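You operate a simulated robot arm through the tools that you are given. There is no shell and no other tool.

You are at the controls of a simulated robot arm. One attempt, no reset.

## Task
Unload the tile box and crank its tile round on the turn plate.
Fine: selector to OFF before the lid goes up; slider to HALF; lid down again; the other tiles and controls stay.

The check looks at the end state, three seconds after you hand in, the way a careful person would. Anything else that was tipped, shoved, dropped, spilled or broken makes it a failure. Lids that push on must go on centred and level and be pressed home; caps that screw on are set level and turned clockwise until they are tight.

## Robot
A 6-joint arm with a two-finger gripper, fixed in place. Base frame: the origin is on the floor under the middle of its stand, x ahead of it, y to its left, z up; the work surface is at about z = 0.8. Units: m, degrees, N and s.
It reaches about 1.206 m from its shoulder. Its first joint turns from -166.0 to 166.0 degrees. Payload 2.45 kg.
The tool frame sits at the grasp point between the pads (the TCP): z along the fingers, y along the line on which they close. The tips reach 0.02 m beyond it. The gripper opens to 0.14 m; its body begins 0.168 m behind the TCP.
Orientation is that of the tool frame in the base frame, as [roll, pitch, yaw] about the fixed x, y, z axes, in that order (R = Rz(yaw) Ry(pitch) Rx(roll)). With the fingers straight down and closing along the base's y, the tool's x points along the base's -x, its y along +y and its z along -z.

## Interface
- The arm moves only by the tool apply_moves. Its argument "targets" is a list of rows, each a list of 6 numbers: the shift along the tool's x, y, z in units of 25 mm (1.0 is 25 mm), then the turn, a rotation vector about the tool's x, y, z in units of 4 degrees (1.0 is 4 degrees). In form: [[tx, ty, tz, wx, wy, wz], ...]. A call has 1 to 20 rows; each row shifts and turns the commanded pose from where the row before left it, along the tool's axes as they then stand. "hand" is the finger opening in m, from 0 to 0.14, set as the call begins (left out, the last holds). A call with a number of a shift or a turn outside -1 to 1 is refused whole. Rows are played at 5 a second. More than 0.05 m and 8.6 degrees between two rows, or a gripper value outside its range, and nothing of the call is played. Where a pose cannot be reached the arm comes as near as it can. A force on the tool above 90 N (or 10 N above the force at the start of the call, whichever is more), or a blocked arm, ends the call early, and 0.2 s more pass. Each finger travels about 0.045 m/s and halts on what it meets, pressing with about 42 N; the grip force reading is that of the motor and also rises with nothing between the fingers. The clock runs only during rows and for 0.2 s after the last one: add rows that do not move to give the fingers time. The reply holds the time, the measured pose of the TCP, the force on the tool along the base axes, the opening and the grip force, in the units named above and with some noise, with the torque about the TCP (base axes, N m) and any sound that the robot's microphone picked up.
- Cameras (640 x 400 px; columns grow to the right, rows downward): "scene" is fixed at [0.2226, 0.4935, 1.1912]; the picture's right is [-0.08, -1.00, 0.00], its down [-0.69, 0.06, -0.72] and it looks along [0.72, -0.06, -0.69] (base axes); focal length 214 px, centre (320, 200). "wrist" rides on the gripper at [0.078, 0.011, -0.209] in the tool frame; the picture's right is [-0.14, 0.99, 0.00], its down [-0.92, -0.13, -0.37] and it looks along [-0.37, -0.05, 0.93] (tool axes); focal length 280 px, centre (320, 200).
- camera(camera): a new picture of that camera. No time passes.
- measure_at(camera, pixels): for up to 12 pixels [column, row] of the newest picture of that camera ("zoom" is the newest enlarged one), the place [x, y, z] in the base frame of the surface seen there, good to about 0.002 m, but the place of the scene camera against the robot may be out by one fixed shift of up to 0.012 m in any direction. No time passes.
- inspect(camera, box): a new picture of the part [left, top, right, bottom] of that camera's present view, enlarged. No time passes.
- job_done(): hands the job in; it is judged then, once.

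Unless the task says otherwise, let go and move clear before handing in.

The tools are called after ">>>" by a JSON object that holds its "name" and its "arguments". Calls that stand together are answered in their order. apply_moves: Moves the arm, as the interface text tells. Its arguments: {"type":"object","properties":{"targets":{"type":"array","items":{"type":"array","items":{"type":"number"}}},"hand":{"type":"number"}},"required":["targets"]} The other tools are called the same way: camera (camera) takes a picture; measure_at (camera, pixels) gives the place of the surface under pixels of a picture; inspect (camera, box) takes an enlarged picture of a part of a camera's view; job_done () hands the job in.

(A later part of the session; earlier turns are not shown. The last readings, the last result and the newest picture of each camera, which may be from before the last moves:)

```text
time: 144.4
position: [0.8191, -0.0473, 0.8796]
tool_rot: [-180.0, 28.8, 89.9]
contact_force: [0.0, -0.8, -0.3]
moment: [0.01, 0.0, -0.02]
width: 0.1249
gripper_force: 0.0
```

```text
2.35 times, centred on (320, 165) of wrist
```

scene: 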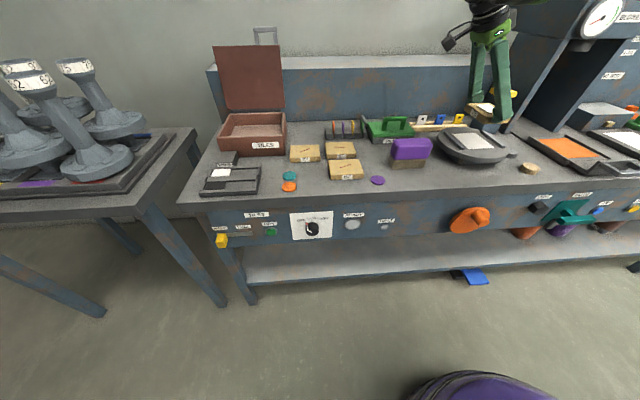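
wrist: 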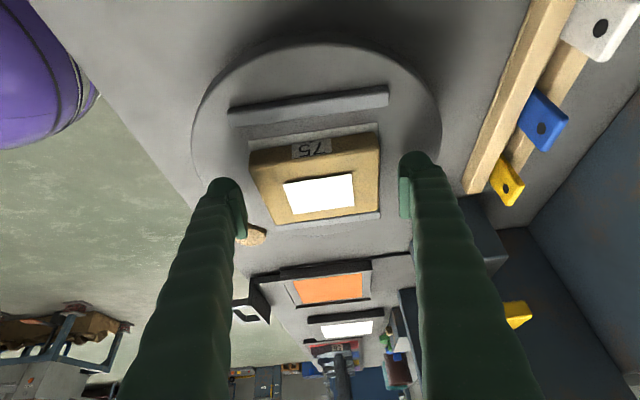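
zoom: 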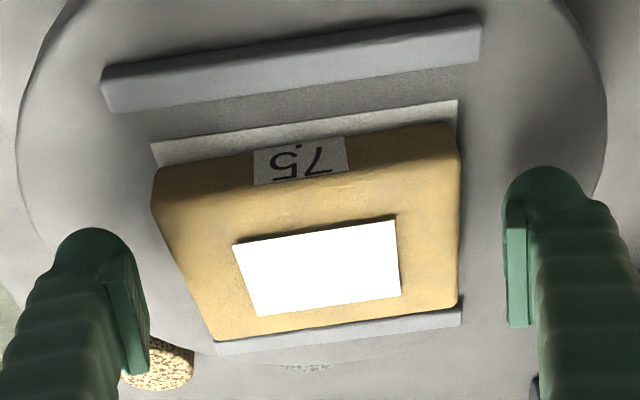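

The tile sits squarely on the pad between the rails. I will withdraw up along the tool's axis and check.

>>> {"name": "apply_moves", "arguments": {"targets": [[0, 0, -0.5, 0, 0, 0], [0, 0, -1, 0, 0, 0], [0, 0, -1, 0, 0, 0], [0, 0, -1, 0, 0, 0], [0, 0, -1, 0, 0, 0], [0, 0, -1, 0, 0, 0], [0, 0, 0, 0, 0, 0]]}}

>>> {"name": "camera", "arguments": {"camera": "wrist"}}

>>> {"name": "inspect", "arguments": {"camera": "wrist", "box": [200, 20, 440, 220]}}

>>> {"name": "camera", "arguments": {"camera": "scene"}}

>>> {"name": "inspect", "arguments": {"camera": "scene", "box": [420, 100, 530, 180]}}

```text
time: 146.0
position: [0.8182, 0.0192, 1.0004]
tool_rot: [179.9, 29.0, 89.8]
contact_force: [0.5, -0.6, 0.1]
moment: [0.03, 0.0, 0.0]
width: 0.125
gripper_force: 0.0
```

```text
taken
```

wrist: 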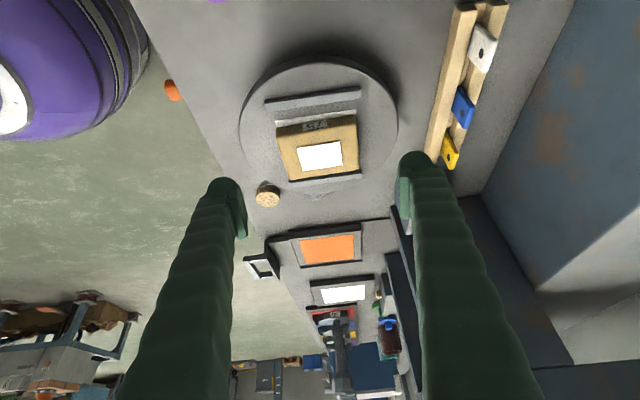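

```text
2.00 times, centred on (320, 120) of wrist
```

zoom: 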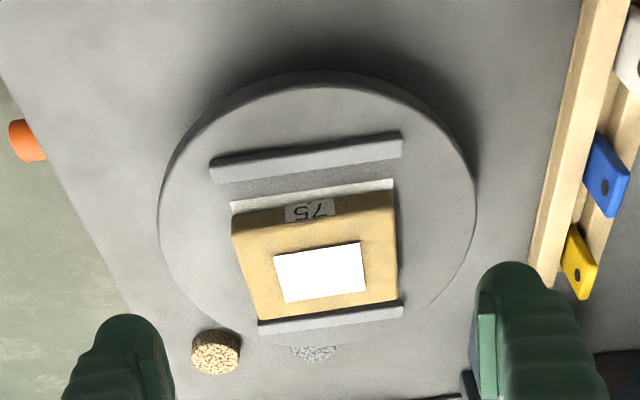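

```text
taken
```

scene: 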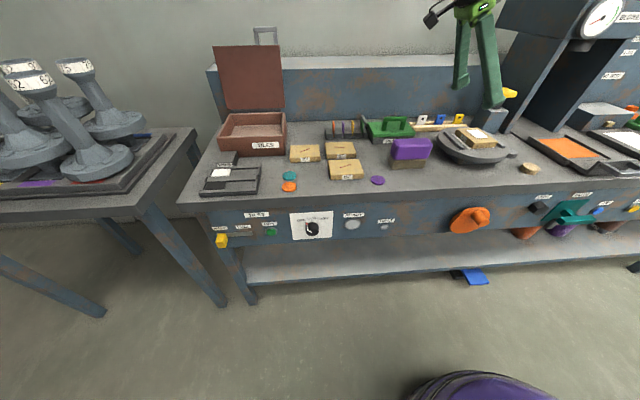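

```text
5.00 times, centred on (475, 140) of scene
```

zoom: 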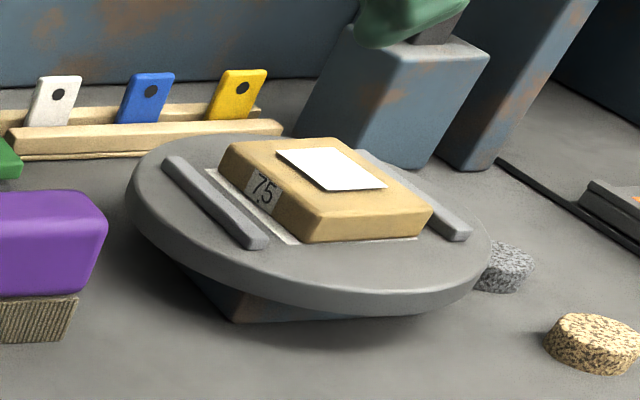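

The tile rests flat on the pad. I will measure its final place relative to the plate, then swing the tool round for the crank.

>>> {"name": "measure_at", "arguments": {"camera": "wrist", "pixels": [[279, 136], [356, 124], [291, 178], [357, 170], [320, 155], [276, 119], [357, 110], [265, 100], [360, 92], [240, 125], [397, 128], [318, 60]]}}

>>> {"name": "apply_moves", "arguments": {"targets": [[0, 0, 0, -0.485, 0, -0.875], [0, 0, 0, -0.485, 0, -0.875], [0, 0, 0, -0.485, 0, -0.875], [0, 0, 0, -0.485, 0, -0.875], [0, 0, 0, -0.485, 0, -0.875], [0, 0, 0, -0.485, 0, -0.875], [0, 0, 0, -0.485, 0, -0.875], [0, 0, 0, -0.485, 0, -0.875], [0, 0, 0, -0.485, 0, -0.875], [0, 0, 0, -0.485, 0, -0.875], [0, 0, 0, -0.485, 0, -0.875], [0, 0, 0, 0, 0, 0]]}}

>>> {"name": "apply_moves", "arguments": {"targets": [[0, 0, 0, -0.485, 0, -0.875], [0, 0, 0, -0.485, 0, -0.875], [0, 0, 0, -0.485, 0, -0.875], [0, 0, 0, -0.485, 0, -0.875], [0, 0, 0, -0.485, 0, -0.875], [0, 0, 0, -0.485, 0, -0.875], [0, 0, 0, -0.485, 0, -0.875], [0, 0, 0, -0.485, 0, -0.875], [0, 0, 0, -0.485, 0, -0.875], [0, 0, 0, -0.485, 0, -0.875], [0, 0, 0, -0.485, 0, -0.875], [0, 0, 0, -0.243, 0, -0.438], [0, 0, 0, 0, 0, 0]]}}

>>> {"name": "camera", "arguments": {"camera": "wrist"}}

```text
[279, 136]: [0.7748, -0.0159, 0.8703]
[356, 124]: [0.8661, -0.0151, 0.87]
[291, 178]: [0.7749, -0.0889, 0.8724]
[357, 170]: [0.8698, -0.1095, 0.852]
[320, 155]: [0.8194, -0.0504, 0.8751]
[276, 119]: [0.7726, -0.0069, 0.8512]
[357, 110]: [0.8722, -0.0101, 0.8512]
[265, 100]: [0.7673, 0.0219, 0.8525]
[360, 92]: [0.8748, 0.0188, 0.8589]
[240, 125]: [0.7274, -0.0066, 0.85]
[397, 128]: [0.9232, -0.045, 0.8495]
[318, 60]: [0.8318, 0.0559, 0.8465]
```

```text
time: 148.6
position: [0.8195, 0.0203, 1.001]
tool_rot: [179.9, 29.0, 134.0]
contact_force: [-1.0, 0.5, -0.6]
moment: [-0.01, -0.03, 0.01]
width: 0.1251
gripper_force: 0.0
```

```text
time: 151.4
position: [0.8201, 0.0198, 0.9999]
tool_rot: [180.0, 29.2, 180.0]
contact_force: [0.2, -0.8, 1.0]
moment: [-0.02, -0.03, -0.01]
width: 0.1251
gripper_force: 0.0
```

```text
taken
```

wrist: 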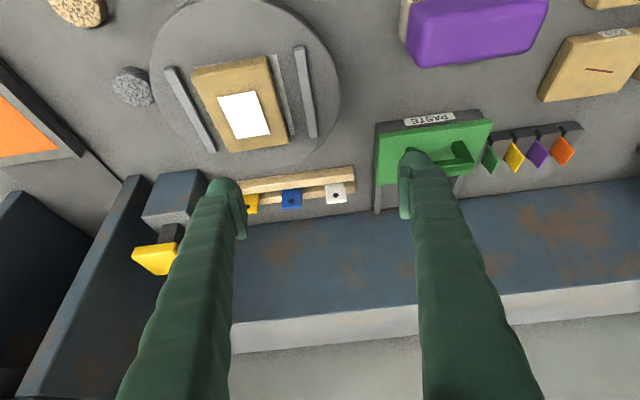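

The tile is within 3 mm of the pad's centre. I will now bring the tool back in front of the bench, above the crank peg, and take a look at it.

>>> {"name": "apply_moves", "arguments": {"targets": [[0.985, -0.12, -0.012, 0, 0, 0], [0.985, -0.12, -0.012, 0, 0, 0], [0.985, -0.12, -0.012, 0, 0, 0], [0.985, -0.12, -0.012, 0, 0, 0], [0.985, -0.12, -0.012, 0, 0, 0], [0.985, -0.12, -0.012, 0, 0, 0], [0.985, -0.12, -0.012, 0, 0, 0], [0.985, -0.12, -0.012, 0, 0, 0], [0.985, -0.12, -0.012, 0, 0, 0], [0.985, -0.12, -0.012, 0, 0, 0], [0.985, -0.12, -0.012, 0, 0, 0], [0.985, -0.12, -0.012, 0, 0, 0], [0, 0, 0, 0, 0, 0]], "hand": 0.07}}

>>> {"name": "camera", "arguments": {"camera": "wrist"}}

>>> {"name": "camera", "arguments": {"camera": "scene"}}

>>> {"name": "inspect", "arguments": {"camera": "wrist", "box": [220, 90, 420, 230]}}

```text
time: 154.2
position: [0.5609, -0.0177, 0.8588]
tool_rot: [-180.0, 29.1, 180.0]
contact_force: [0.8, -0.2, 0.5]
moment: [0.01, -0.01, 0.0]
width: 0.0704
gripper_force: 0.0
```

```text
taken
```

wrist: 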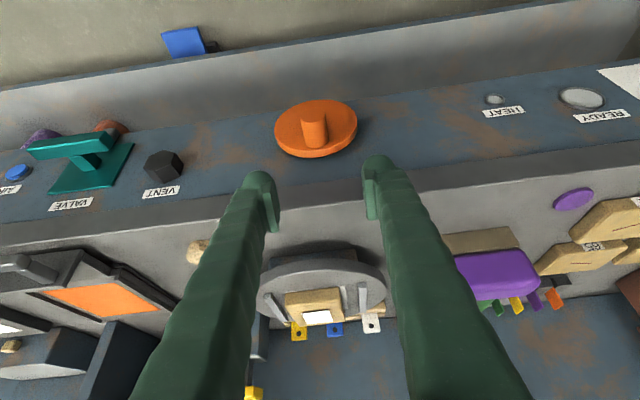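

```text
taken
```

scene: 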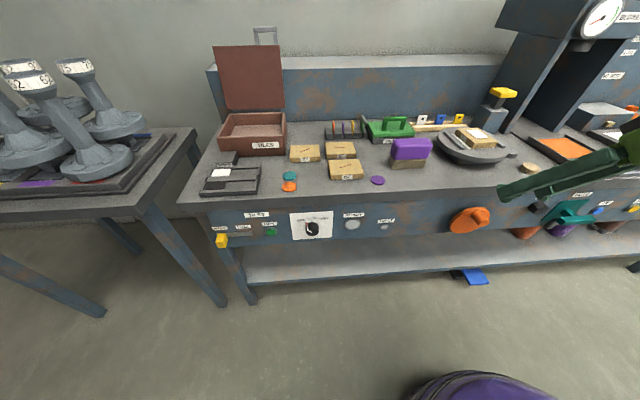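

```text
2.86 times, centred on (320, 160) of wrist
```

zoom: 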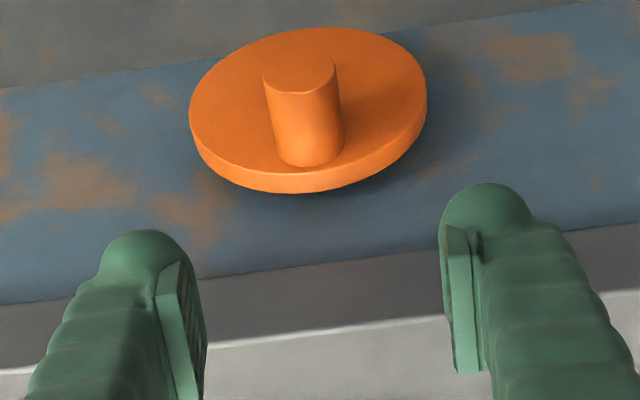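

The crank disc and peg are clear at (315,125), and the tile on the plate at (317,315) can be watched too. I will measure the disc and peg.

>>> {"name": "measure_at", "arguments": {"camera": "wrist", "pixels": [[313, 115], [302, 117], [324, 115], [313, 110], [313, 120], [313, 130], [276, 130], [355, 122], [320, 102], [300, 150], [335, 142], [290, 140]]}}

>>> {"name": "measure_at", "arguments": {"camera": "wrist", "pixels": [[306, 140], [320, 138], [313, 144], [290, 110], [345, 110], [285, 118], [350, 130], [320, 152], [308, 125], [320, 125], [275, 122], [357, 118]]}}

```text
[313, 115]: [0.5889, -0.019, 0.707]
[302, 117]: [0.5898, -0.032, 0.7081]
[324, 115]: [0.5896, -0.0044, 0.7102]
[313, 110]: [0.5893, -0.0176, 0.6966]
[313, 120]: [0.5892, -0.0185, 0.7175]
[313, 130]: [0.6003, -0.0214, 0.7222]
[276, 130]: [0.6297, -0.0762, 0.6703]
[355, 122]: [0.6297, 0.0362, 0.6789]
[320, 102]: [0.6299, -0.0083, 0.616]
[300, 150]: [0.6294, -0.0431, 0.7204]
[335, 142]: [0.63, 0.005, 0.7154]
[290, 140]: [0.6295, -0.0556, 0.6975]
```

```text
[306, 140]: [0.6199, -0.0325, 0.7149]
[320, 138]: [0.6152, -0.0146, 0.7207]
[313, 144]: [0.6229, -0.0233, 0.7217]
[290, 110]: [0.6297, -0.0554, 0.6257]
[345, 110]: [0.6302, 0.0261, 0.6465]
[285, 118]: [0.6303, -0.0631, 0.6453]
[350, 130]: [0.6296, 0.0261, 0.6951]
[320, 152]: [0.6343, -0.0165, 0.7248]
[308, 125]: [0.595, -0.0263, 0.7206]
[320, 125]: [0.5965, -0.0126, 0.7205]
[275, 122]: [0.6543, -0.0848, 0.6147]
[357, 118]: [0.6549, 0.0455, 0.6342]
```

The peg's centre is about (y −0.0185, z 0.7075), radius 0.0145, on a crank centred near (−0.019, 0.6675) with a 0.04 throw. I will lower the open fingers astride the peg.

>>> {"name": "apply_moves", "arguments": {"targets": [[0.203, -0.006, 0.874, 0, 0, 0], [0.203, -0.006, 0.874, 0, 0, 0], [0.203, -0.006, 0.874, 0, 0, 0], [0.203, -0.006, 0.874, 0, 0, 0], [0.203, -0.006, 0.874, 0, 0, 0], [0.203, -0.006, 0.874, 0, 0, 0], [0.203, -0.006, 0.874, 0, 0, 0], [0, 0, 0, 0, 0, 0]]}}

>>> {"name": "camera", "arguments": {"camera": "wrist"}}

>>> {"name": "inspect", "arguments": {"camera": "wrist", "box": [220, 110, 420, 250]}}

```text
time: 156.0
position: [0.6024, -0.017, 0.71]
tool_rot: [-180.0, 29.1, -180.0]
contact_force: [-0.4, 0.3, 0.4]
moment: [-0.02, 0.04, 0.02]
width: 0.0699
gripper_force: 0.1
```

```text
taken
```

wrist: 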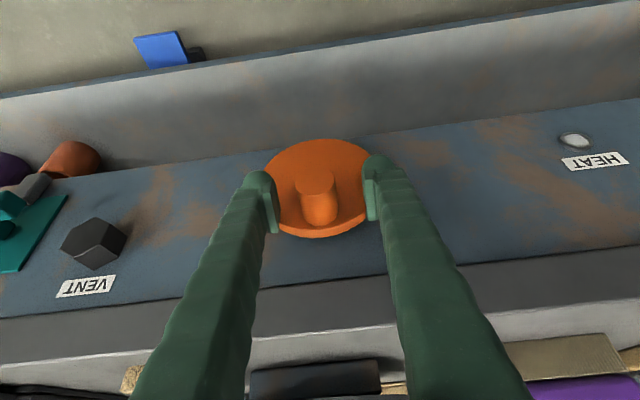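

```text
2.86 times, centred on (320, 180) of wrist
```

zoom: 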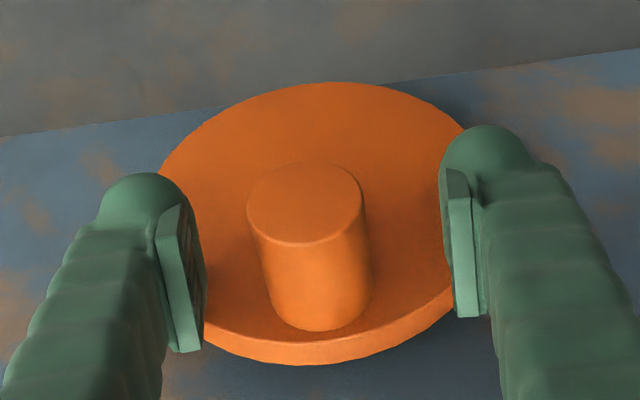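

The peg stands between the pads. I will close on it.

>>> {"name": "apply_moves", "arguments": {"targets": [[0, -0.03, 0, 0, 0, 0], [0, 0, 0, 0, 0, 0], [0, 0, 0, 0, 0, 0], [0, 0, 0, 0, 0, 0], [0, 0, 0, 0, 0, 0]], "hand": 0.0}}

>>> {"name": "apply_moves", "arguments": {"targets": [[0, 0, 0, 0, 0, 0], [0, 0, 0, 0, 0, 0]]}}

>>> {"name": "camera", "arguments": {"camera": "wrist"}}

>>> {"name": "measure_at", "arguments": {"camera": "wrist", "pixels": [[318, 180], [307, 182], [329, 182], [318, 195], [318, 172]]}}

```text
time: 157.2
position: [0.6017, -0.0203, 0.7081]
tool_rot: [179.9, 29.1, 179.9]
contact_force: [1.7, -18.5, -4.2]
moment: [-0.07, 0.04, -0.29]
width: 0.0304
gripper_force: 45.5
```

```text
time: 157.8
position: [0.6024, -0.0199, 0.7084]
tool_rot: [180.0, 29.1, 179.8]
contact_force: [0.9, -25.7, -3.6]
moment: [-0.1, 0.04, -0.38]
width: 0.0308
gripper_force: 45.4
```

```text
taken
```

wrist: 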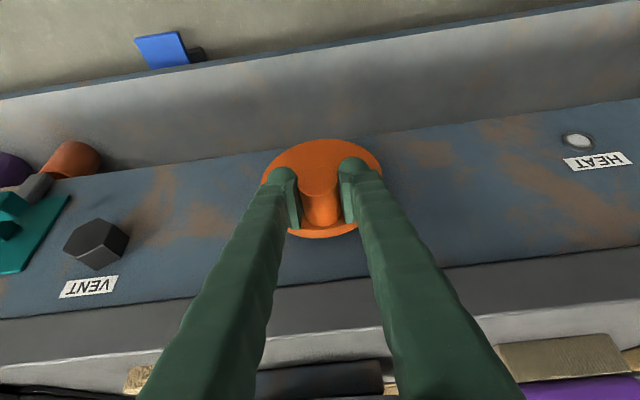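

```text
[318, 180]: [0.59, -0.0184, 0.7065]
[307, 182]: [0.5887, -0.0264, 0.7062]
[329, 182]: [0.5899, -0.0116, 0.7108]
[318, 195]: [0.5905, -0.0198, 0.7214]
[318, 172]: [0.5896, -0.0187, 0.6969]
```

The peg is held (width 0.0304). I will start cranking clockwise, first 30°, and watch the plate and the force.

>>> {"name": "apply_moves", "arguments": {"targets": [[0.0118, -0.278, 0.0213, 0, 0, 0], [0.035, -0.269, 0.0631, 0, 0, 0], [0.0572, -0.253, 0.1032, 0, 0, 0], [0, 0, 0, 0, 0, 0]]}}

>>> {"name": "camera", "arguments": {"camera": "wrist"}}

>>> {"name": "camera", "arguments": {"camera": "scene"}}

>>> {"name": "inspect", "arguments": {"camera": "scene", "box": [420, 100, 530, 180]}}

```text
time: 158.8
position: [0.6031, -0.0384, 0.7028]
tool_rot: [-180.0, 28.9, -180.0]
contact_force: [-2.1, 10.9, -17.6]
moment: [0.07, -0.01, 0.16]
width: 0.0303
gripper_force: 45.0
```

```text
taken
```

wrist: 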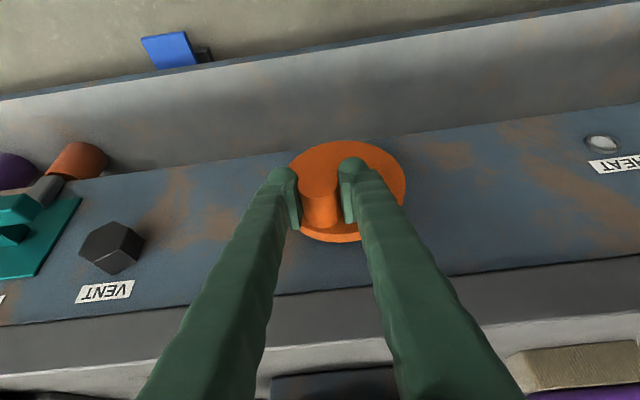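

```text
taken
```

scene: 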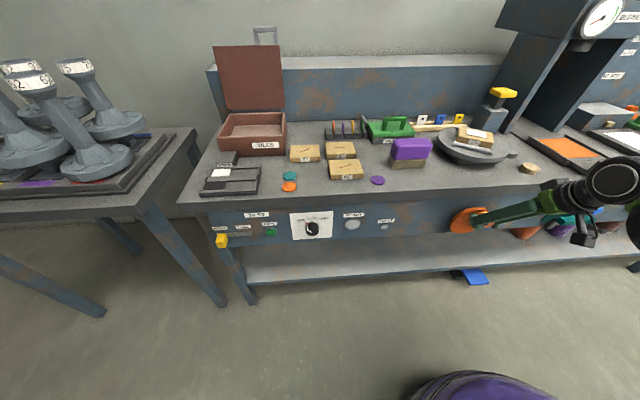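

```text
5.00 times, centred on (475, 140) of scene
```

zoom: 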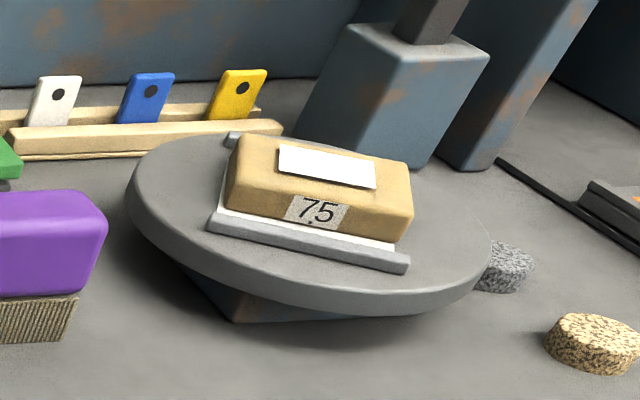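

The plate turns with the crank, and the 75 label that faced left now faces the front. I will measure the near rail's ends to get the plate's angle.

>>> {"name": "measure_at", "arguments": {"camera": "scene", "pixels": [[454, 145], [491, 153], [472, 149], [480, 135], [463, 142], [490, 149]]}}

>>> {"name": "measure_at", "arguments": {"camera": "wrist", "pixels": [[318, 180], [318, 195], [292, 190], [404, 185], [345, 142]]}}

```text
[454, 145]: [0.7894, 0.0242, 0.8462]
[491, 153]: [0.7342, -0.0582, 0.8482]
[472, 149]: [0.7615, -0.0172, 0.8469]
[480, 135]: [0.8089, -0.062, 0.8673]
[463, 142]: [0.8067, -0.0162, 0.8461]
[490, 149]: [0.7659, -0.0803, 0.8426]
```

```text
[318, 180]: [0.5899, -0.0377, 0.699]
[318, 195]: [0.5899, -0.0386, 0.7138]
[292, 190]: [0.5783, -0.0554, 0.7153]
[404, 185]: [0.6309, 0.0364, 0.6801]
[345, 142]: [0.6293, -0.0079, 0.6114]
```

The rail now lies 56° round for about 30° of crank, so the plate turns at roughly twice the crank's rate, with little resistance. I will continue to 90° of crank.

>>> {"name": "apply_moves", "arguments": {"targets": [[0.0776, -0.2285, 0.14, 0, 0, 0], [0.0956, -0.197, 0.1725, 0, 0, 0], [0.1108, -0.16, 0.2, 0, 0, 0], [0, 0, 0, 0, 0, 0]]}}

>>> {"name": "apply_moves", "arguments": {"targets": [[0.1226, -0.118, 0.2212, 0, 0, 0], [0.1307, -0.0722, 0.2358, 0, 0, 0], [0.1347, -0.0243, 0.243, 0, 0, 0], [0, 0, 0, 0, 0, 0]]}}

>>> {"name": "camera", "arguments": {"camera": "wrist"}}

>>> {"name": "camera", "arguments": {"camera": "scene"}}

>>> {"name": "inspect", "arguments": {"camera": "scene", "box": [420, 100, 530, 180]}}

```text
time: 159.8
position: [0.6028, -0.0518, 0.6861]
tool_rot: [179.9, 29.1, 179.9]
contact_force: [-1.8, 32.5, -16.0]
moment: [0.12, 0.34, 0.25]
width: 0.0286
gripper_force: 45.5
```

```text
time: 160.8
position: [0.6042, -0.0592, 0.6684]
tool_rot: [-180.0, 29.2, 179.8]
contact_force: [14.4, 4.7, 10.7]
moment: [0.36, -0.5, 0.17]
width: 0.0272
gripper_force: 45.6
```

```text
taken
```

wrist: 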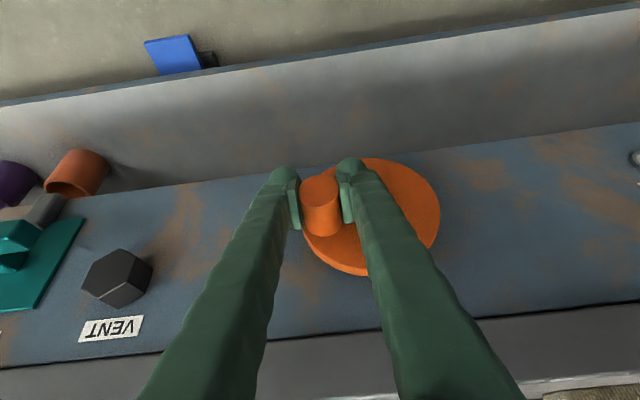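

```text
taken
```

scene: 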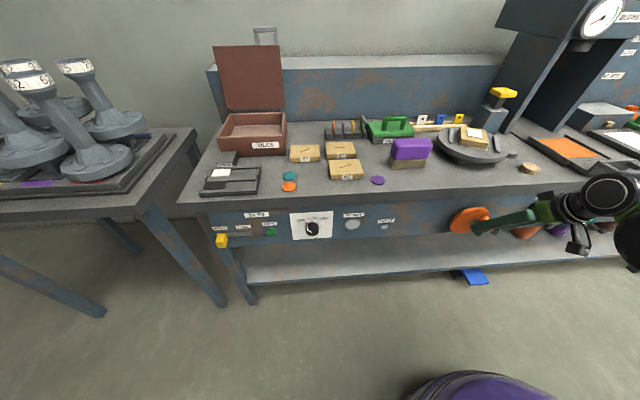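

```text
5.00 times, centred on (475, 140) of scene
```

zoom: 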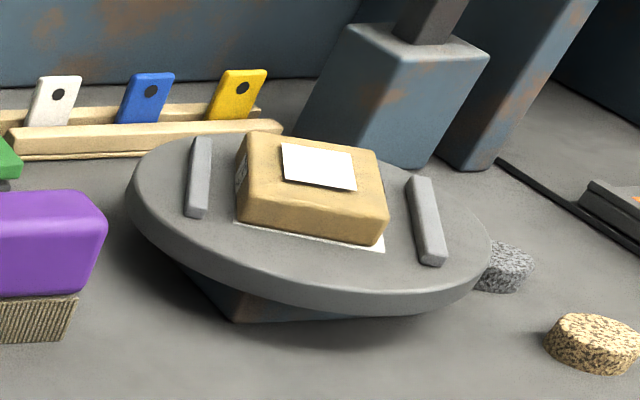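

The peg is now at about 3 o'clock, but the plate's rails and label look different from expected. I will measure the peg, the disc and the rails.

>>> {"name": "measure_at", "arguments": {"camera": "scene", "pixels": [[451, 129], [449, 142], [494, 137], [497, 151], [474, 134], [459, 132], [485, 147], [459, 142]]}}

>>> {"name": "measure_at", "arguments": {"camera": "wrist", "pixels": [[320, 188], [320, 200], [308, 190], [332, 188], [320, 225], [438, 210], [345, 268], [400, 170], [370, 165], [420, 255]]}}

>>> {"name": "inspect", "arguments": {"camera": "scene", "box": [445, 120, 505, 160]}}

>>> {"name": "inspect", "arguments": {"camera": "wrist", "box": [240, 130, 460, 290]}}

```text
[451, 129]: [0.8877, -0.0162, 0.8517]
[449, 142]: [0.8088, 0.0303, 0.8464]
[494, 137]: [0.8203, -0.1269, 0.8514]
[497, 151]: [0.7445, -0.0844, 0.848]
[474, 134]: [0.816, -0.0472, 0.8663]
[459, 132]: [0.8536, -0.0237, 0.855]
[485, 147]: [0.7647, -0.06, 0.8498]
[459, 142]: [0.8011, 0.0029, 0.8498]
```

```text
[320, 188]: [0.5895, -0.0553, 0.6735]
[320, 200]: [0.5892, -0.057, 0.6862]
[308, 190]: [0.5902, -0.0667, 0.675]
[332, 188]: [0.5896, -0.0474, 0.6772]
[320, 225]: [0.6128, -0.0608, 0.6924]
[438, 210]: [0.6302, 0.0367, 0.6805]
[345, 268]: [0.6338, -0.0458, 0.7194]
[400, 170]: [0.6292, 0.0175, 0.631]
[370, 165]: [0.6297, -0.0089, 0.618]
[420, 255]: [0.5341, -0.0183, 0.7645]
```

```text
10.00 times, centred on (475, 140) of scene
```

zoom: 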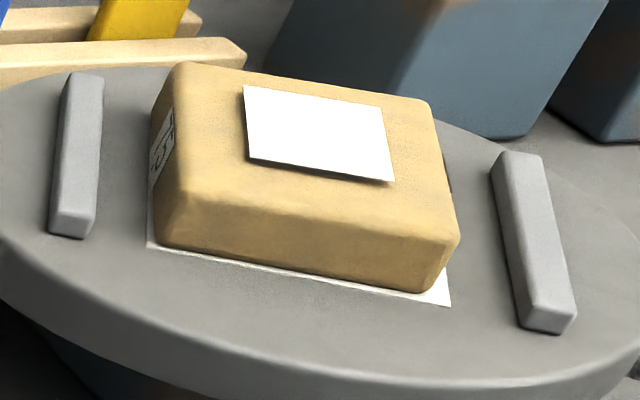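

```text
2.50 times, centred on (350, 210) of wrist
```

zoom: 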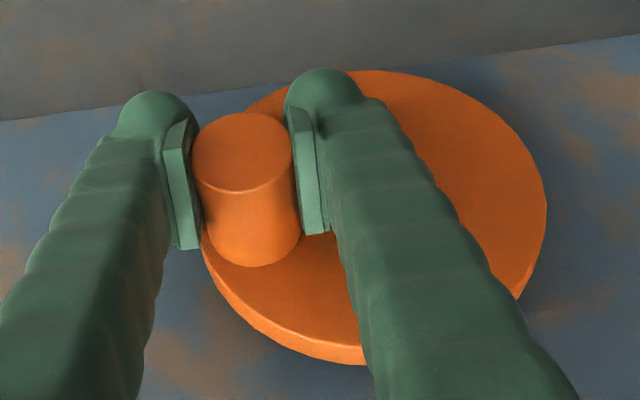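

The rails now lie at about 150° (or −30°) while the crank is at about 77°, which fits a ratio near 1.9 with the tile labelled on both sides. The peg has crept about 7 mm in the pads, so I will open, re-centre on the peg and check nothing springs back.

>>> {"name": "apply_moves", "arguments": {"targets": [[0, 0, 0, 0, 0, 0], [0, 0, 0, 0, 0, 0], [0, 0, 0, 0, 0, 0]], "hand": 0.06}}

>>> {"name": "camera", "arguments": {"camera": "wrist"}}

>>> {"name": "inspect", "arguments": {"camera": "wrist", "box": [240, 130, 460, 290]}}

>>> {"name": "camera", "arguments": {"camera": "scene"}}

>>> {"name": "inspect", "arguments": {"camera": "scene", "box": [445, 120, 505, 160]}}

```text
time: 161.6
position: [0.6032, -0.056, 0.6691]
tool_rot: [179.9, 29.1, -180.0]
contact_force: [-0.4, 0.3, -0.2]
moment: [0.0, 0.02, 0.0]
width: 0.0601
gripper_force: 0.0
```

```text
taken
```

wrist: 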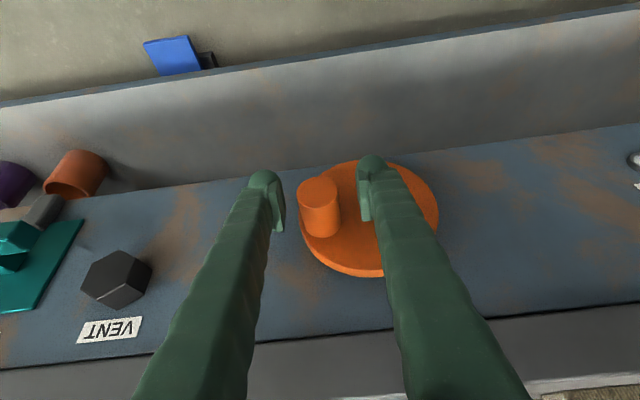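

```text
2.50 times, centred on (350, 210) of wrist
```

zoom: 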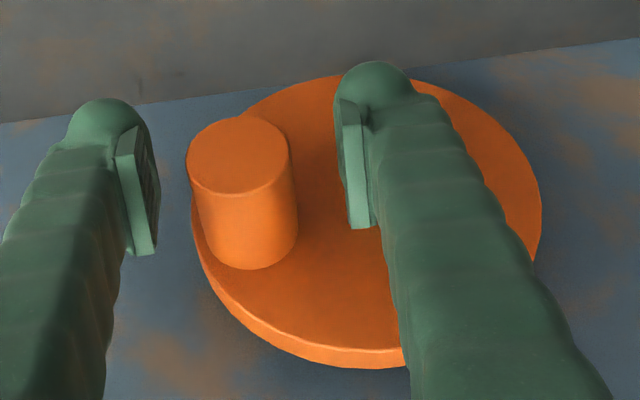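

```text
taken
```

scene: 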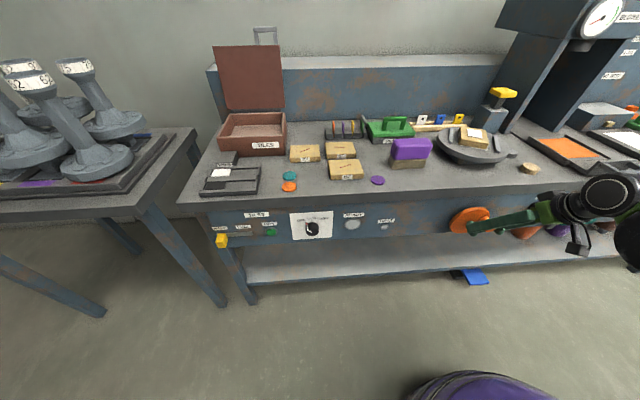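

```text
10.00 times, centred on (475, 140) of scene
```

zoom: 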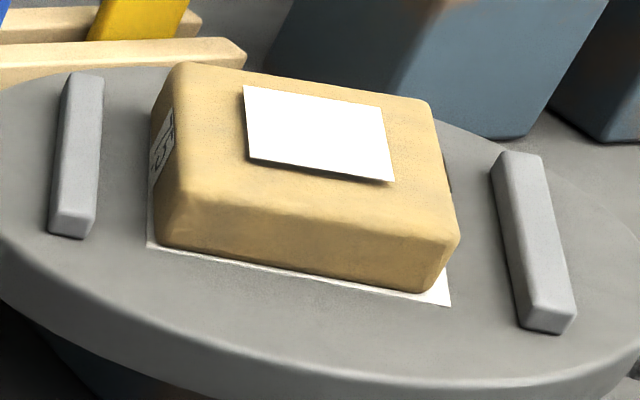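

The plate holds its place when released. I will re-grip the peg centred and crank only a few degrees, to learn the true ratio from small steps.

>>> {"name": "apply_moves", "arguments": {"targets": [[-0.126, -0.04, -0.228, 0, 0, 0], [0, 0, 0, 0, 0, 0]]}}

>>> {"name": "apply_moves", "arguments": {"targets": [[0, 0, 0, 0, 0, 0], [0, 0, 0, 0, 0, 0], [0, 0, 0, 0, 0, 0], [0, 0, 0, 0, 0, 0]], "hand": 0.0}}

>>> {"name": "inspect", "arguments": {"camera": "scene", "box": [445, 120, 505, 160]}}

>>> {"name": "apply_moves", "arguments": {"targets": [[0.033, -0.016, 0.06, 0, 0, 0], [0.033, -0.016, 0.06, 0, 0, 0], [0, 0, 0, 0, 0, 0]]}}

>>> {"name": "camera", "arguments": {"camera": "scene"}}

>>> {"name": "inspect", "arguments": {"camera": "scene", "box": [445, 120, 505, 160]}}

>>> {"name": "camera", "arguments": {"camera": "wrist"}}

```text
time: 162.2
position: [0.6034, -0.0579, 0.6756]
tool_rot: [179.8, 29.1, -180.0]
contact_force: [-0.4, 0.0, 0.4]
moment: [0.01, -0.02, 0.02]
width: 0.0599
gripper_force: 0.1
```

```text
time: 163.2
position: [0.6021, -0.0589, 0.6754]
tool_rot: [179.9, 29.1, 179.9]
contact_force: [1.6, -8.5, 0.2]
moment: [-0.05, -0.05, -0.14]
width: 0.0302
gripper_force: 45.0
```

```text
10.00 times, centred on (475, 140) of scene
```

zoom: 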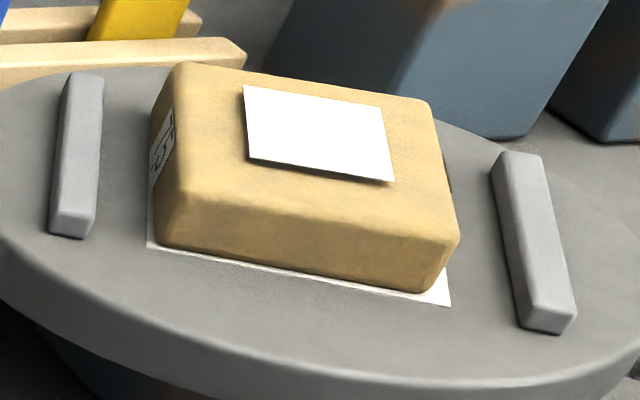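

```text
time: 164.0
position: [0.6032, -0.0597, 0.6706]
tool_rot: [179.9, 29.1, 180.0]
contact_force: [2.9, -9.7, 3.3]
moment: [0.03, -0.52, -0.01]
width: 0.0293
gripper_force: 45.4
```

```text
taken
```

scene: 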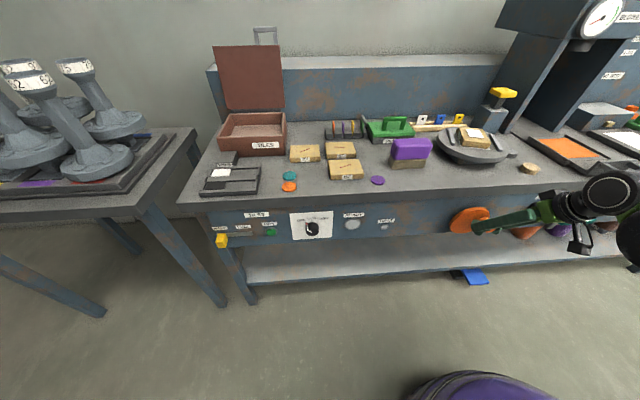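

```text
10.00 times, centred on (475, 140) of scene
```

zoom: 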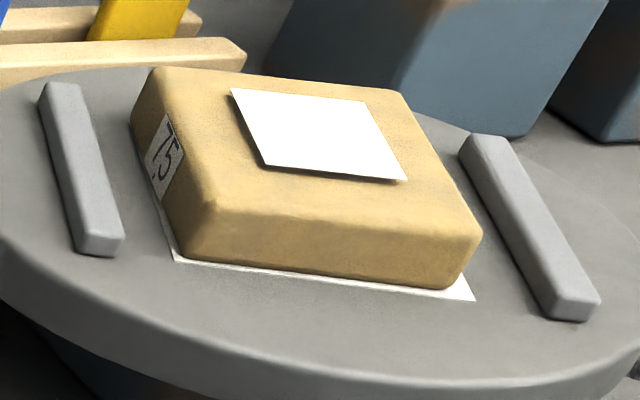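

```text
taken
```

wrist: 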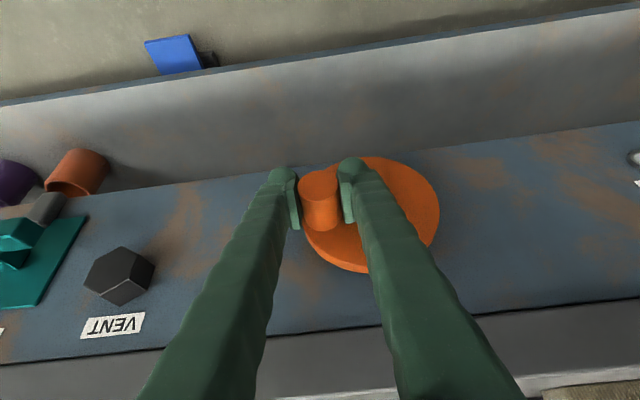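

The plate moved on by some 13° for about 4° of crank, so it has in fact already gone most of a turn (label now facing left again). I will measure both angles precisely.

>>> {"name": "measure_at", "arguments": {"camera": "scene", "pixels": [[449.5, 129], [453, 144.5], [492.5, 134.5], [501.5, 151], [451, 137], [497, 143]]}}

>>> {"name": "inspect", "arguments": {"camera": "wrist", "box": [240, 130, 460, 290]}}

>>> {"name": "measure_at", "arguments": {"camera": "wrist", "pixels": [[319, 185], [319, 172], [319, 200], [308, 187], [331, 185], [319, 225]]}}

```text
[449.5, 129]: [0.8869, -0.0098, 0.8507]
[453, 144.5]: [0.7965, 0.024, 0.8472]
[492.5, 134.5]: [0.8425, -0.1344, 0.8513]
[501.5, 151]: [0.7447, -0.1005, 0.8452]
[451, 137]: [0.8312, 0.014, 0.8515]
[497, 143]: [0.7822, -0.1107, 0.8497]
```

```text
2.50 times, centred on (350, 210) of wrist
```

zoom: 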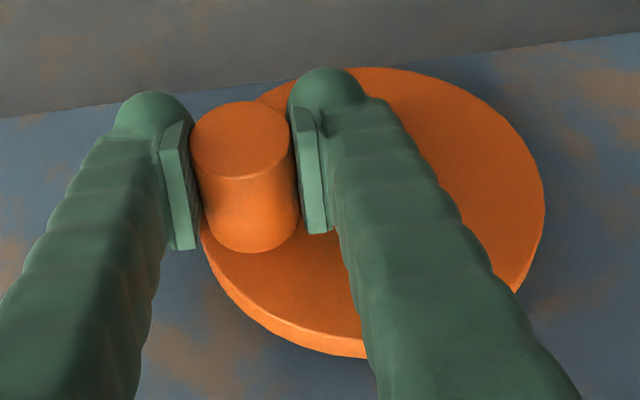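

```text
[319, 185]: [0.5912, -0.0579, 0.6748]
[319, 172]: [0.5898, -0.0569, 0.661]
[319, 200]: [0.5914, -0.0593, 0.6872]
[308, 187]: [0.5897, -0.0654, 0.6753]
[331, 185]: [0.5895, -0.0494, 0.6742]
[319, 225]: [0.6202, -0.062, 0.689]
```

The rails are at −20° now with the peg at about 80°. I will take another 10° step of crank and compare again.

>>> {"name": "apply_moves", "arguments": {"targets": [[0.067, -0.012, 0.121, 0, 0, 0], [0.067, -0.012, 0.121, 0, 0, 0], [0, 0, 0, 0, 0, 0]]}}

>>> {"name": "camera", "arguments": {"camera": "scene"}}

>>> {"name": "inspect", "arguments": {"camera": "scene", "box": [445, 120, 505, 160]}}

>>> {"name": "camera", "arguments": {"camera": "wrist"}}

>>> {"name": "inspect", "arguments": {"camera": "wrist", "box": [240, 130, 460, 290]}}

```text
time: 164.8
position: [0.603, -0.0605, 0.663]
tool_rot: [-180.0, 29.2, -180.0]
contact_force: [2.9, -11.0, 5.8]
moment: [0.23, 0.18, -0.01]
width: 0.0283
gripper_force: 45.0
```

```text
taken
```

scene: 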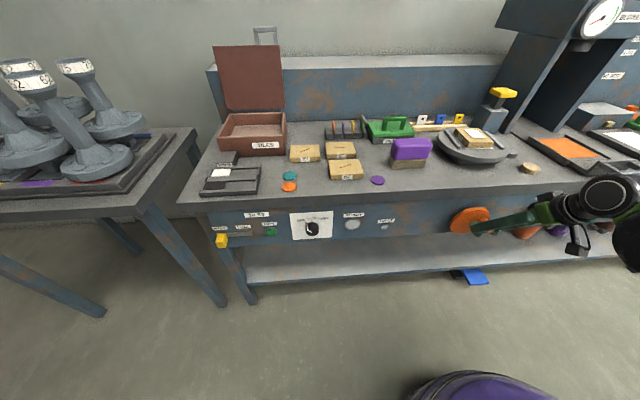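

```text
10.00 times, centred on (475, 140) of scene
```

zoom: 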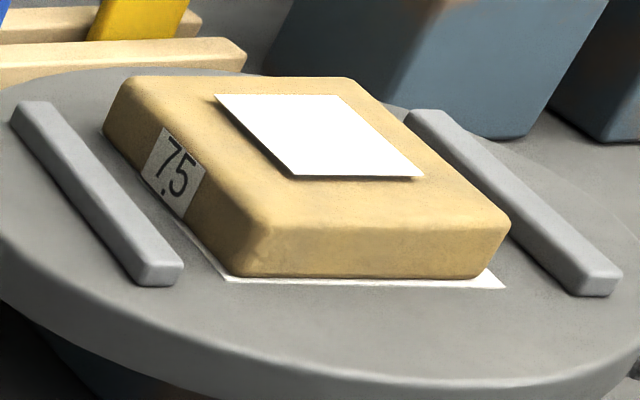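

```text
taken
```

wrist: 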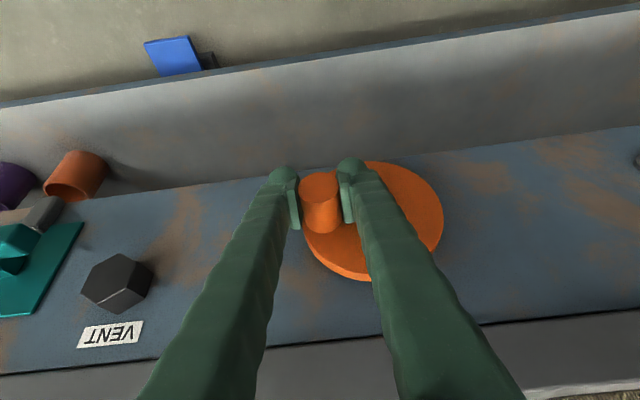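

```text
2.50 times, centred on (350, 210) of wrist
```

zoom: 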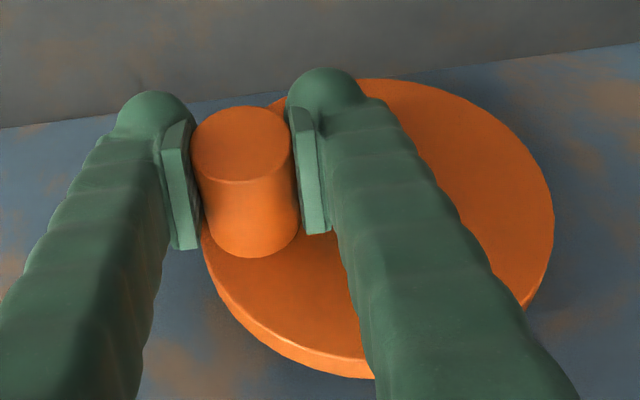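

>>> {"name": "measure_at", "arguments": {"camera": "scene", "pixels": [[446, 131], [459, 148], [487, 131.5], [504, 149.5]]}}

>>> {"name": "measure_at", "arguments": {"camera": "wrist", "pixels": [[319, 187.5], [319, 174], [319, 201], [308, 189], [331, 187], [440, 215]]}}

```text
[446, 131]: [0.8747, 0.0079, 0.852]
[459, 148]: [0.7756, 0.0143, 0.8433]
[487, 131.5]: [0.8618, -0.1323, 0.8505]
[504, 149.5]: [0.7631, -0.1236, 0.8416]
```

```text
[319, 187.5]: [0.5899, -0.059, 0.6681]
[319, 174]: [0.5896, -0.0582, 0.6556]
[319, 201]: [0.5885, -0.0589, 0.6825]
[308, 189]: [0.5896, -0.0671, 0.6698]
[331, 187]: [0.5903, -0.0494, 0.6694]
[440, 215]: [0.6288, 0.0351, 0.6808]
```

The rails now stand at about 176° for 88° of crank: an even 2:1 ratio, the tile being labelled on both long sides. The peg creeps up in the pads on the down-stroke, so I will re-grip it nearer the fingertips, 11 mm higher, and carry on.

>>> {"name": "apply_moves", "arguments": {"targets": [[0, 0, 0, 0, 0, 0], [0, 0, 0, 0, 0, 0], [-0.165, 0.04, -0.298, 0, 0, 0], [-0.165, 0, -0.298, 0, 0, 0], [0, 0, 0, 0, 0, 0]], "hand": 0.06}}

>>> {"name": "apply_moves", "arguments": {"targets": [[0, 0, 0, 0, 0, 0], [0, 0, 0, 0, 0, 0], [0, 0, 0, 0, 0, 0], [0, 0, 0, 0, 0, 0]], "hand": 0.0}}

>>> {"name": "camera", "arguments": {"camera": "wrist"}}

>>> {"name": "inspect", "arguments": {"camera": "wrist", "box": [240, 130, 460, 290]}}

```text
time: 166.0
position: [0.6022, -0.0589, 0.6824]
tool_rot: [179.9, 29.1, -179.9]
contact_force: [0.1, 0.2, -0.9]
moment: [0.02, -0.03, 0.01]
width: 0.0601
gripper_force: 0.1
```

```text
time: 167.0
position: [0.6021, -0.0601, 0.6807]
tool_rot: [179.8, 29.0, -180.0]
contact_force: [1.0, -18.0, -0.9]
moment: [-0.25, 0.0, -0.13]
width: 0.0305
gripper_force: 44.7
```

```text
taken
```

wrist: 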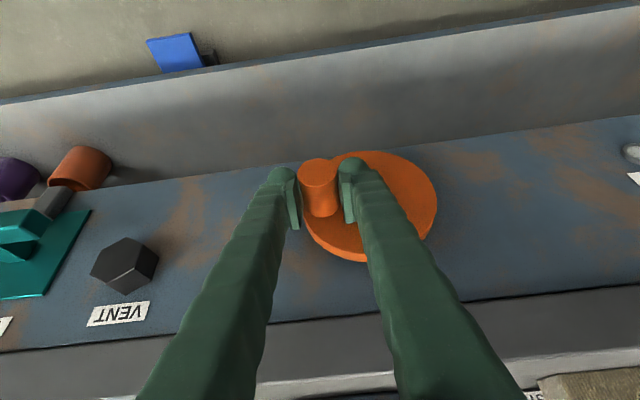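

```text
2.50 times, centred on (350, 210) of wrist
```

zoom: 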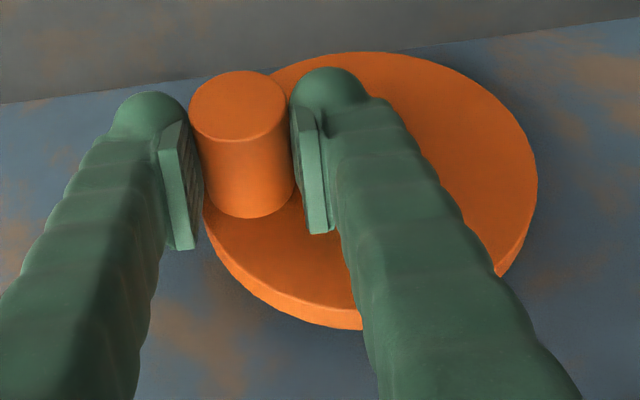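

The peg is now held close to the fingertips. I will push down along the arc past 3 o'clock.

>>> {"name": "apply_moves", "arguments": {"targets": [[0.097, 0.0, 0.175, 0, 0, 0], [0.097, 0.02, 0.175, 0, 0, 0], [0.097, 0.04, 0.175, 0, 0, 0], [0.097, 0.06, 0.175, 0, 0, 0], [0.097, 0.07, 0.175, 0, 0, 0], [0, 0, 0, 0, 0, 0]]}}

>>> {"name": "camera", "arguments": {"camera": "wrist"}}

>>> {"name": "inspect", "arguments": {"camera": "wrist", "box": [240, 130, 460, 290]}}

>>> {"name": "inspect", "arguments": {"camera": "scene", "box": [445, 120, 505, 160]}}

>>> {"name": "measure_at", "arguments": {"camera": "wrist", "pixels": [[319, 180], [319, 188], [319, 196]]}}

```text
time: 168.2
position: [0.6034, -0.0605, 0.6589]
tool_rot: [-179.5, 29.2, -179.9]
contact_force: [-13.3, -66.0, 11.9]
moment: [0.07, -0.31, 0.41]
width: 0.0283
gripper_force: 44.8
stopped in row 6: the force on the tool passed its limit at 96 N (the readings are from after the stop); the commanded pose is now the measured one
```

```text
taken
```

wrist: 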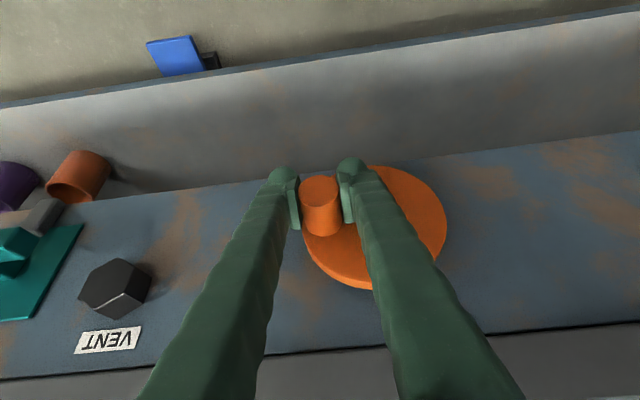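

```text
2.50 times, centred on (350, 210) of wrist
```

zoom: 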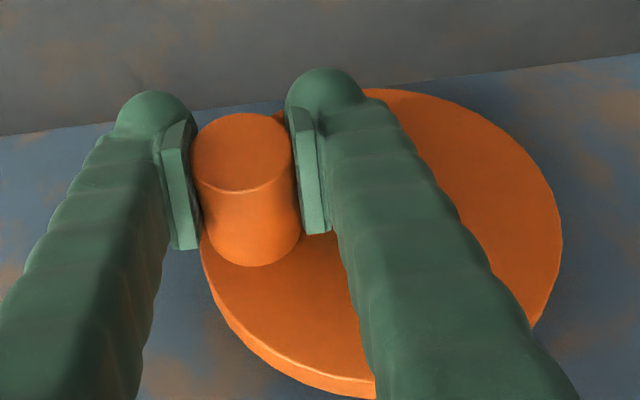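

```text
10.00 times, centred on (475, 140) of scene
```

zoom: 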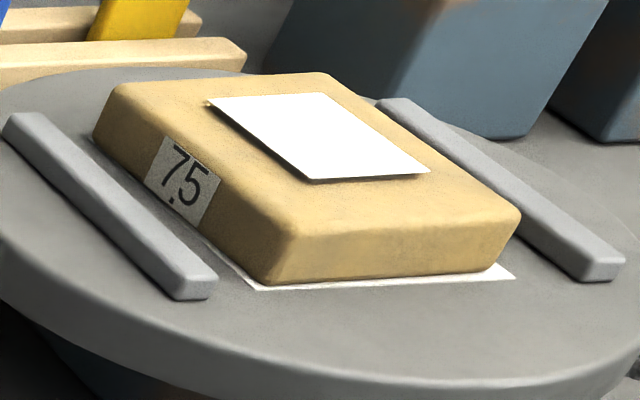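

```text
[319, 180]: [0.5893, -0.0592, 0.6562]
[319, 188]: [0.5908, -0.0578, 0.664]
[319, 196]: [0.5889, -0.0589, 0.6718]
```

The crank only advanced to about 92° while the pads slid down the peg, and the force limit tripped on y. I will measure the plate's angle now to see if it has met a stop.

>>> {"name": "measure_at", "arguments": {"camera": "scene", "pixels": [[445, 132], [463, 148.5], [485, 130.5], [504.5, 148], [478, 140]]}}

>>> {"name": "apply_moves", "arguments": {"targets": [[0, 0, 0, 0, 0, 0], [0, 0, 0, 0, 0, 0], [0, 0, 0, 0, 0, 0]], "hand": 0.06}}

>>> {"name": "inspect", "arguments": {"camera": "scene", "box": [445, 120, 505, 160]}}

```text
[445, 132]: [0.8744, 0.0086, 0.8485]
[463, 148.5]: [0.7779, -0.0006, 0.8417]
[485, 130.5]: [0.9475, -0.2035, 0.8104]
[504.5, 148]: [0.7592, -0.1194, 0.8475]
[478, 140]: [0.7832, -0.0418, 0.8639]
```

```text
time: 169.0
position: [0.604, -0.0562, 0.6583]
tool_rot: [-179.7, 29.2, -179.9]
contact_force: [0.2, 0.7, -0.1]
moment: [-0.08, 0.02, -0.05]
width: 0.0601
gripper_force: 0.0
```

```text
10.00 times, centred on (475, 140) of scene
```

zoom: 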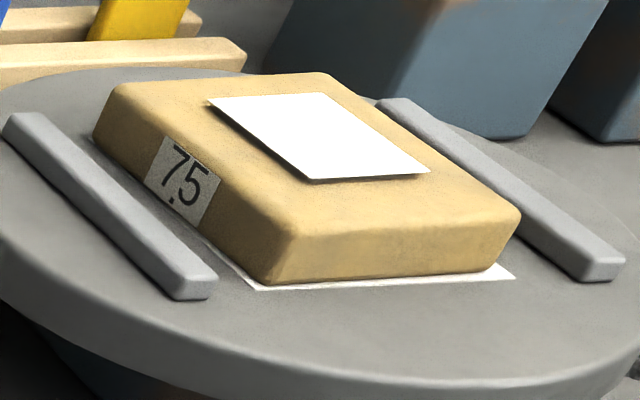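

The plate is at 185° and free: the pads simply slide on the smooth peg at 3 o'clock. I will centre on the peg with open fingers and roll the tool 36° about the peg's axis, so the pads can push along the arc.

>>> {"name": "apply_moves", "arguments": {"targets": [[-0.155, -0.06, -0.28, 0, 0, 0], [0, 0, 0, 0, 0, 0]], "hand": 0.07}}

>>> {"name": "apply_moves", "arguments": {"targets": [[0, 0, 0, 0.875, 0, -0.485], [0, 0, 0, 0.875, 0, -0.485], [0, 0, 0, 0.875, 0, -0.485], [0, 0, 0, 0.875, 0, -0.485], [0, 0, 0, 0.875, 0, -0.485], [0, 0, 0, 0.875, 0, -0.485], [0, 0, 0, 0.875, 0, -0.485], [0, 0, 0, 0.875, 0, -0.485], [0, 0, 0, 0.875, 0, -0.485], [0, 0, 0, 0, 0, 0]]}}

>>> {"name": "camera", "arguments": {"camera": "wrist"}}

>>> {"name": "inspect", "arguments": {"camera": "wrist", "box": [240, 130, 460, 290]}}

>>> {"name": "camera", "arguments": {"camera": "scene"}}

```text
time: 169.6
position: [0.6045, -0.0567, 0.6656]
tool_rot: [-179.7, 29.2, -179.9]
contact_force: [-0.2, 0.6, 0.6]
moment: [0.01, -0.01, -0.01]
width: 0.0698
gripper_force: 0.1
```

```text
time: 171.8
position: [0.6037, -0.056, 0.6664]
tool_rot: [-139.9, 23.3, -161.9]
contact_force: [1.1, -0.3, 0.1]
moment: [0.01, 0.0, 0.0]
width: 0.0699
gripper_force: 0.1
```

```text
taken
```

wrist: 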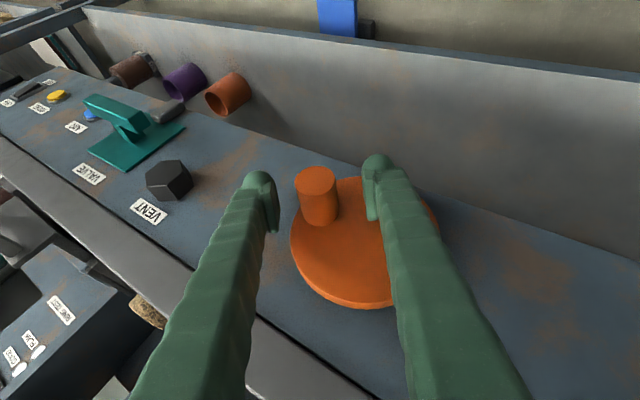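

```text
2.50 times, centred on (350, 210) of wrist
```

zoom: 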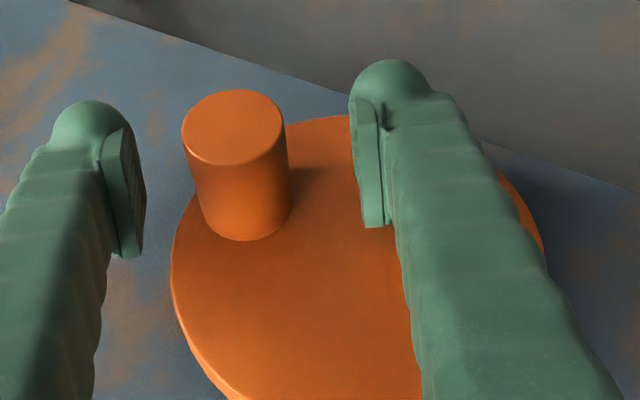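

```text
taken
```

scene: 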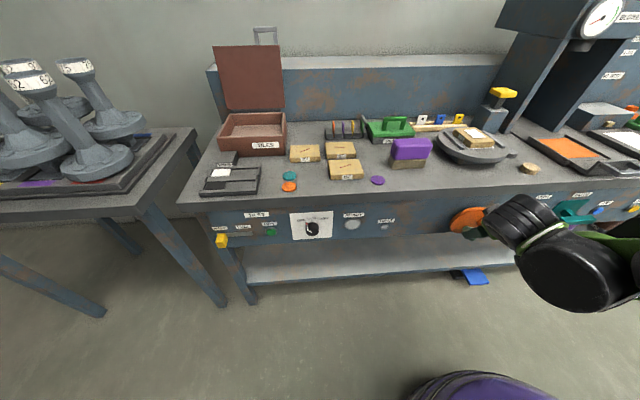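

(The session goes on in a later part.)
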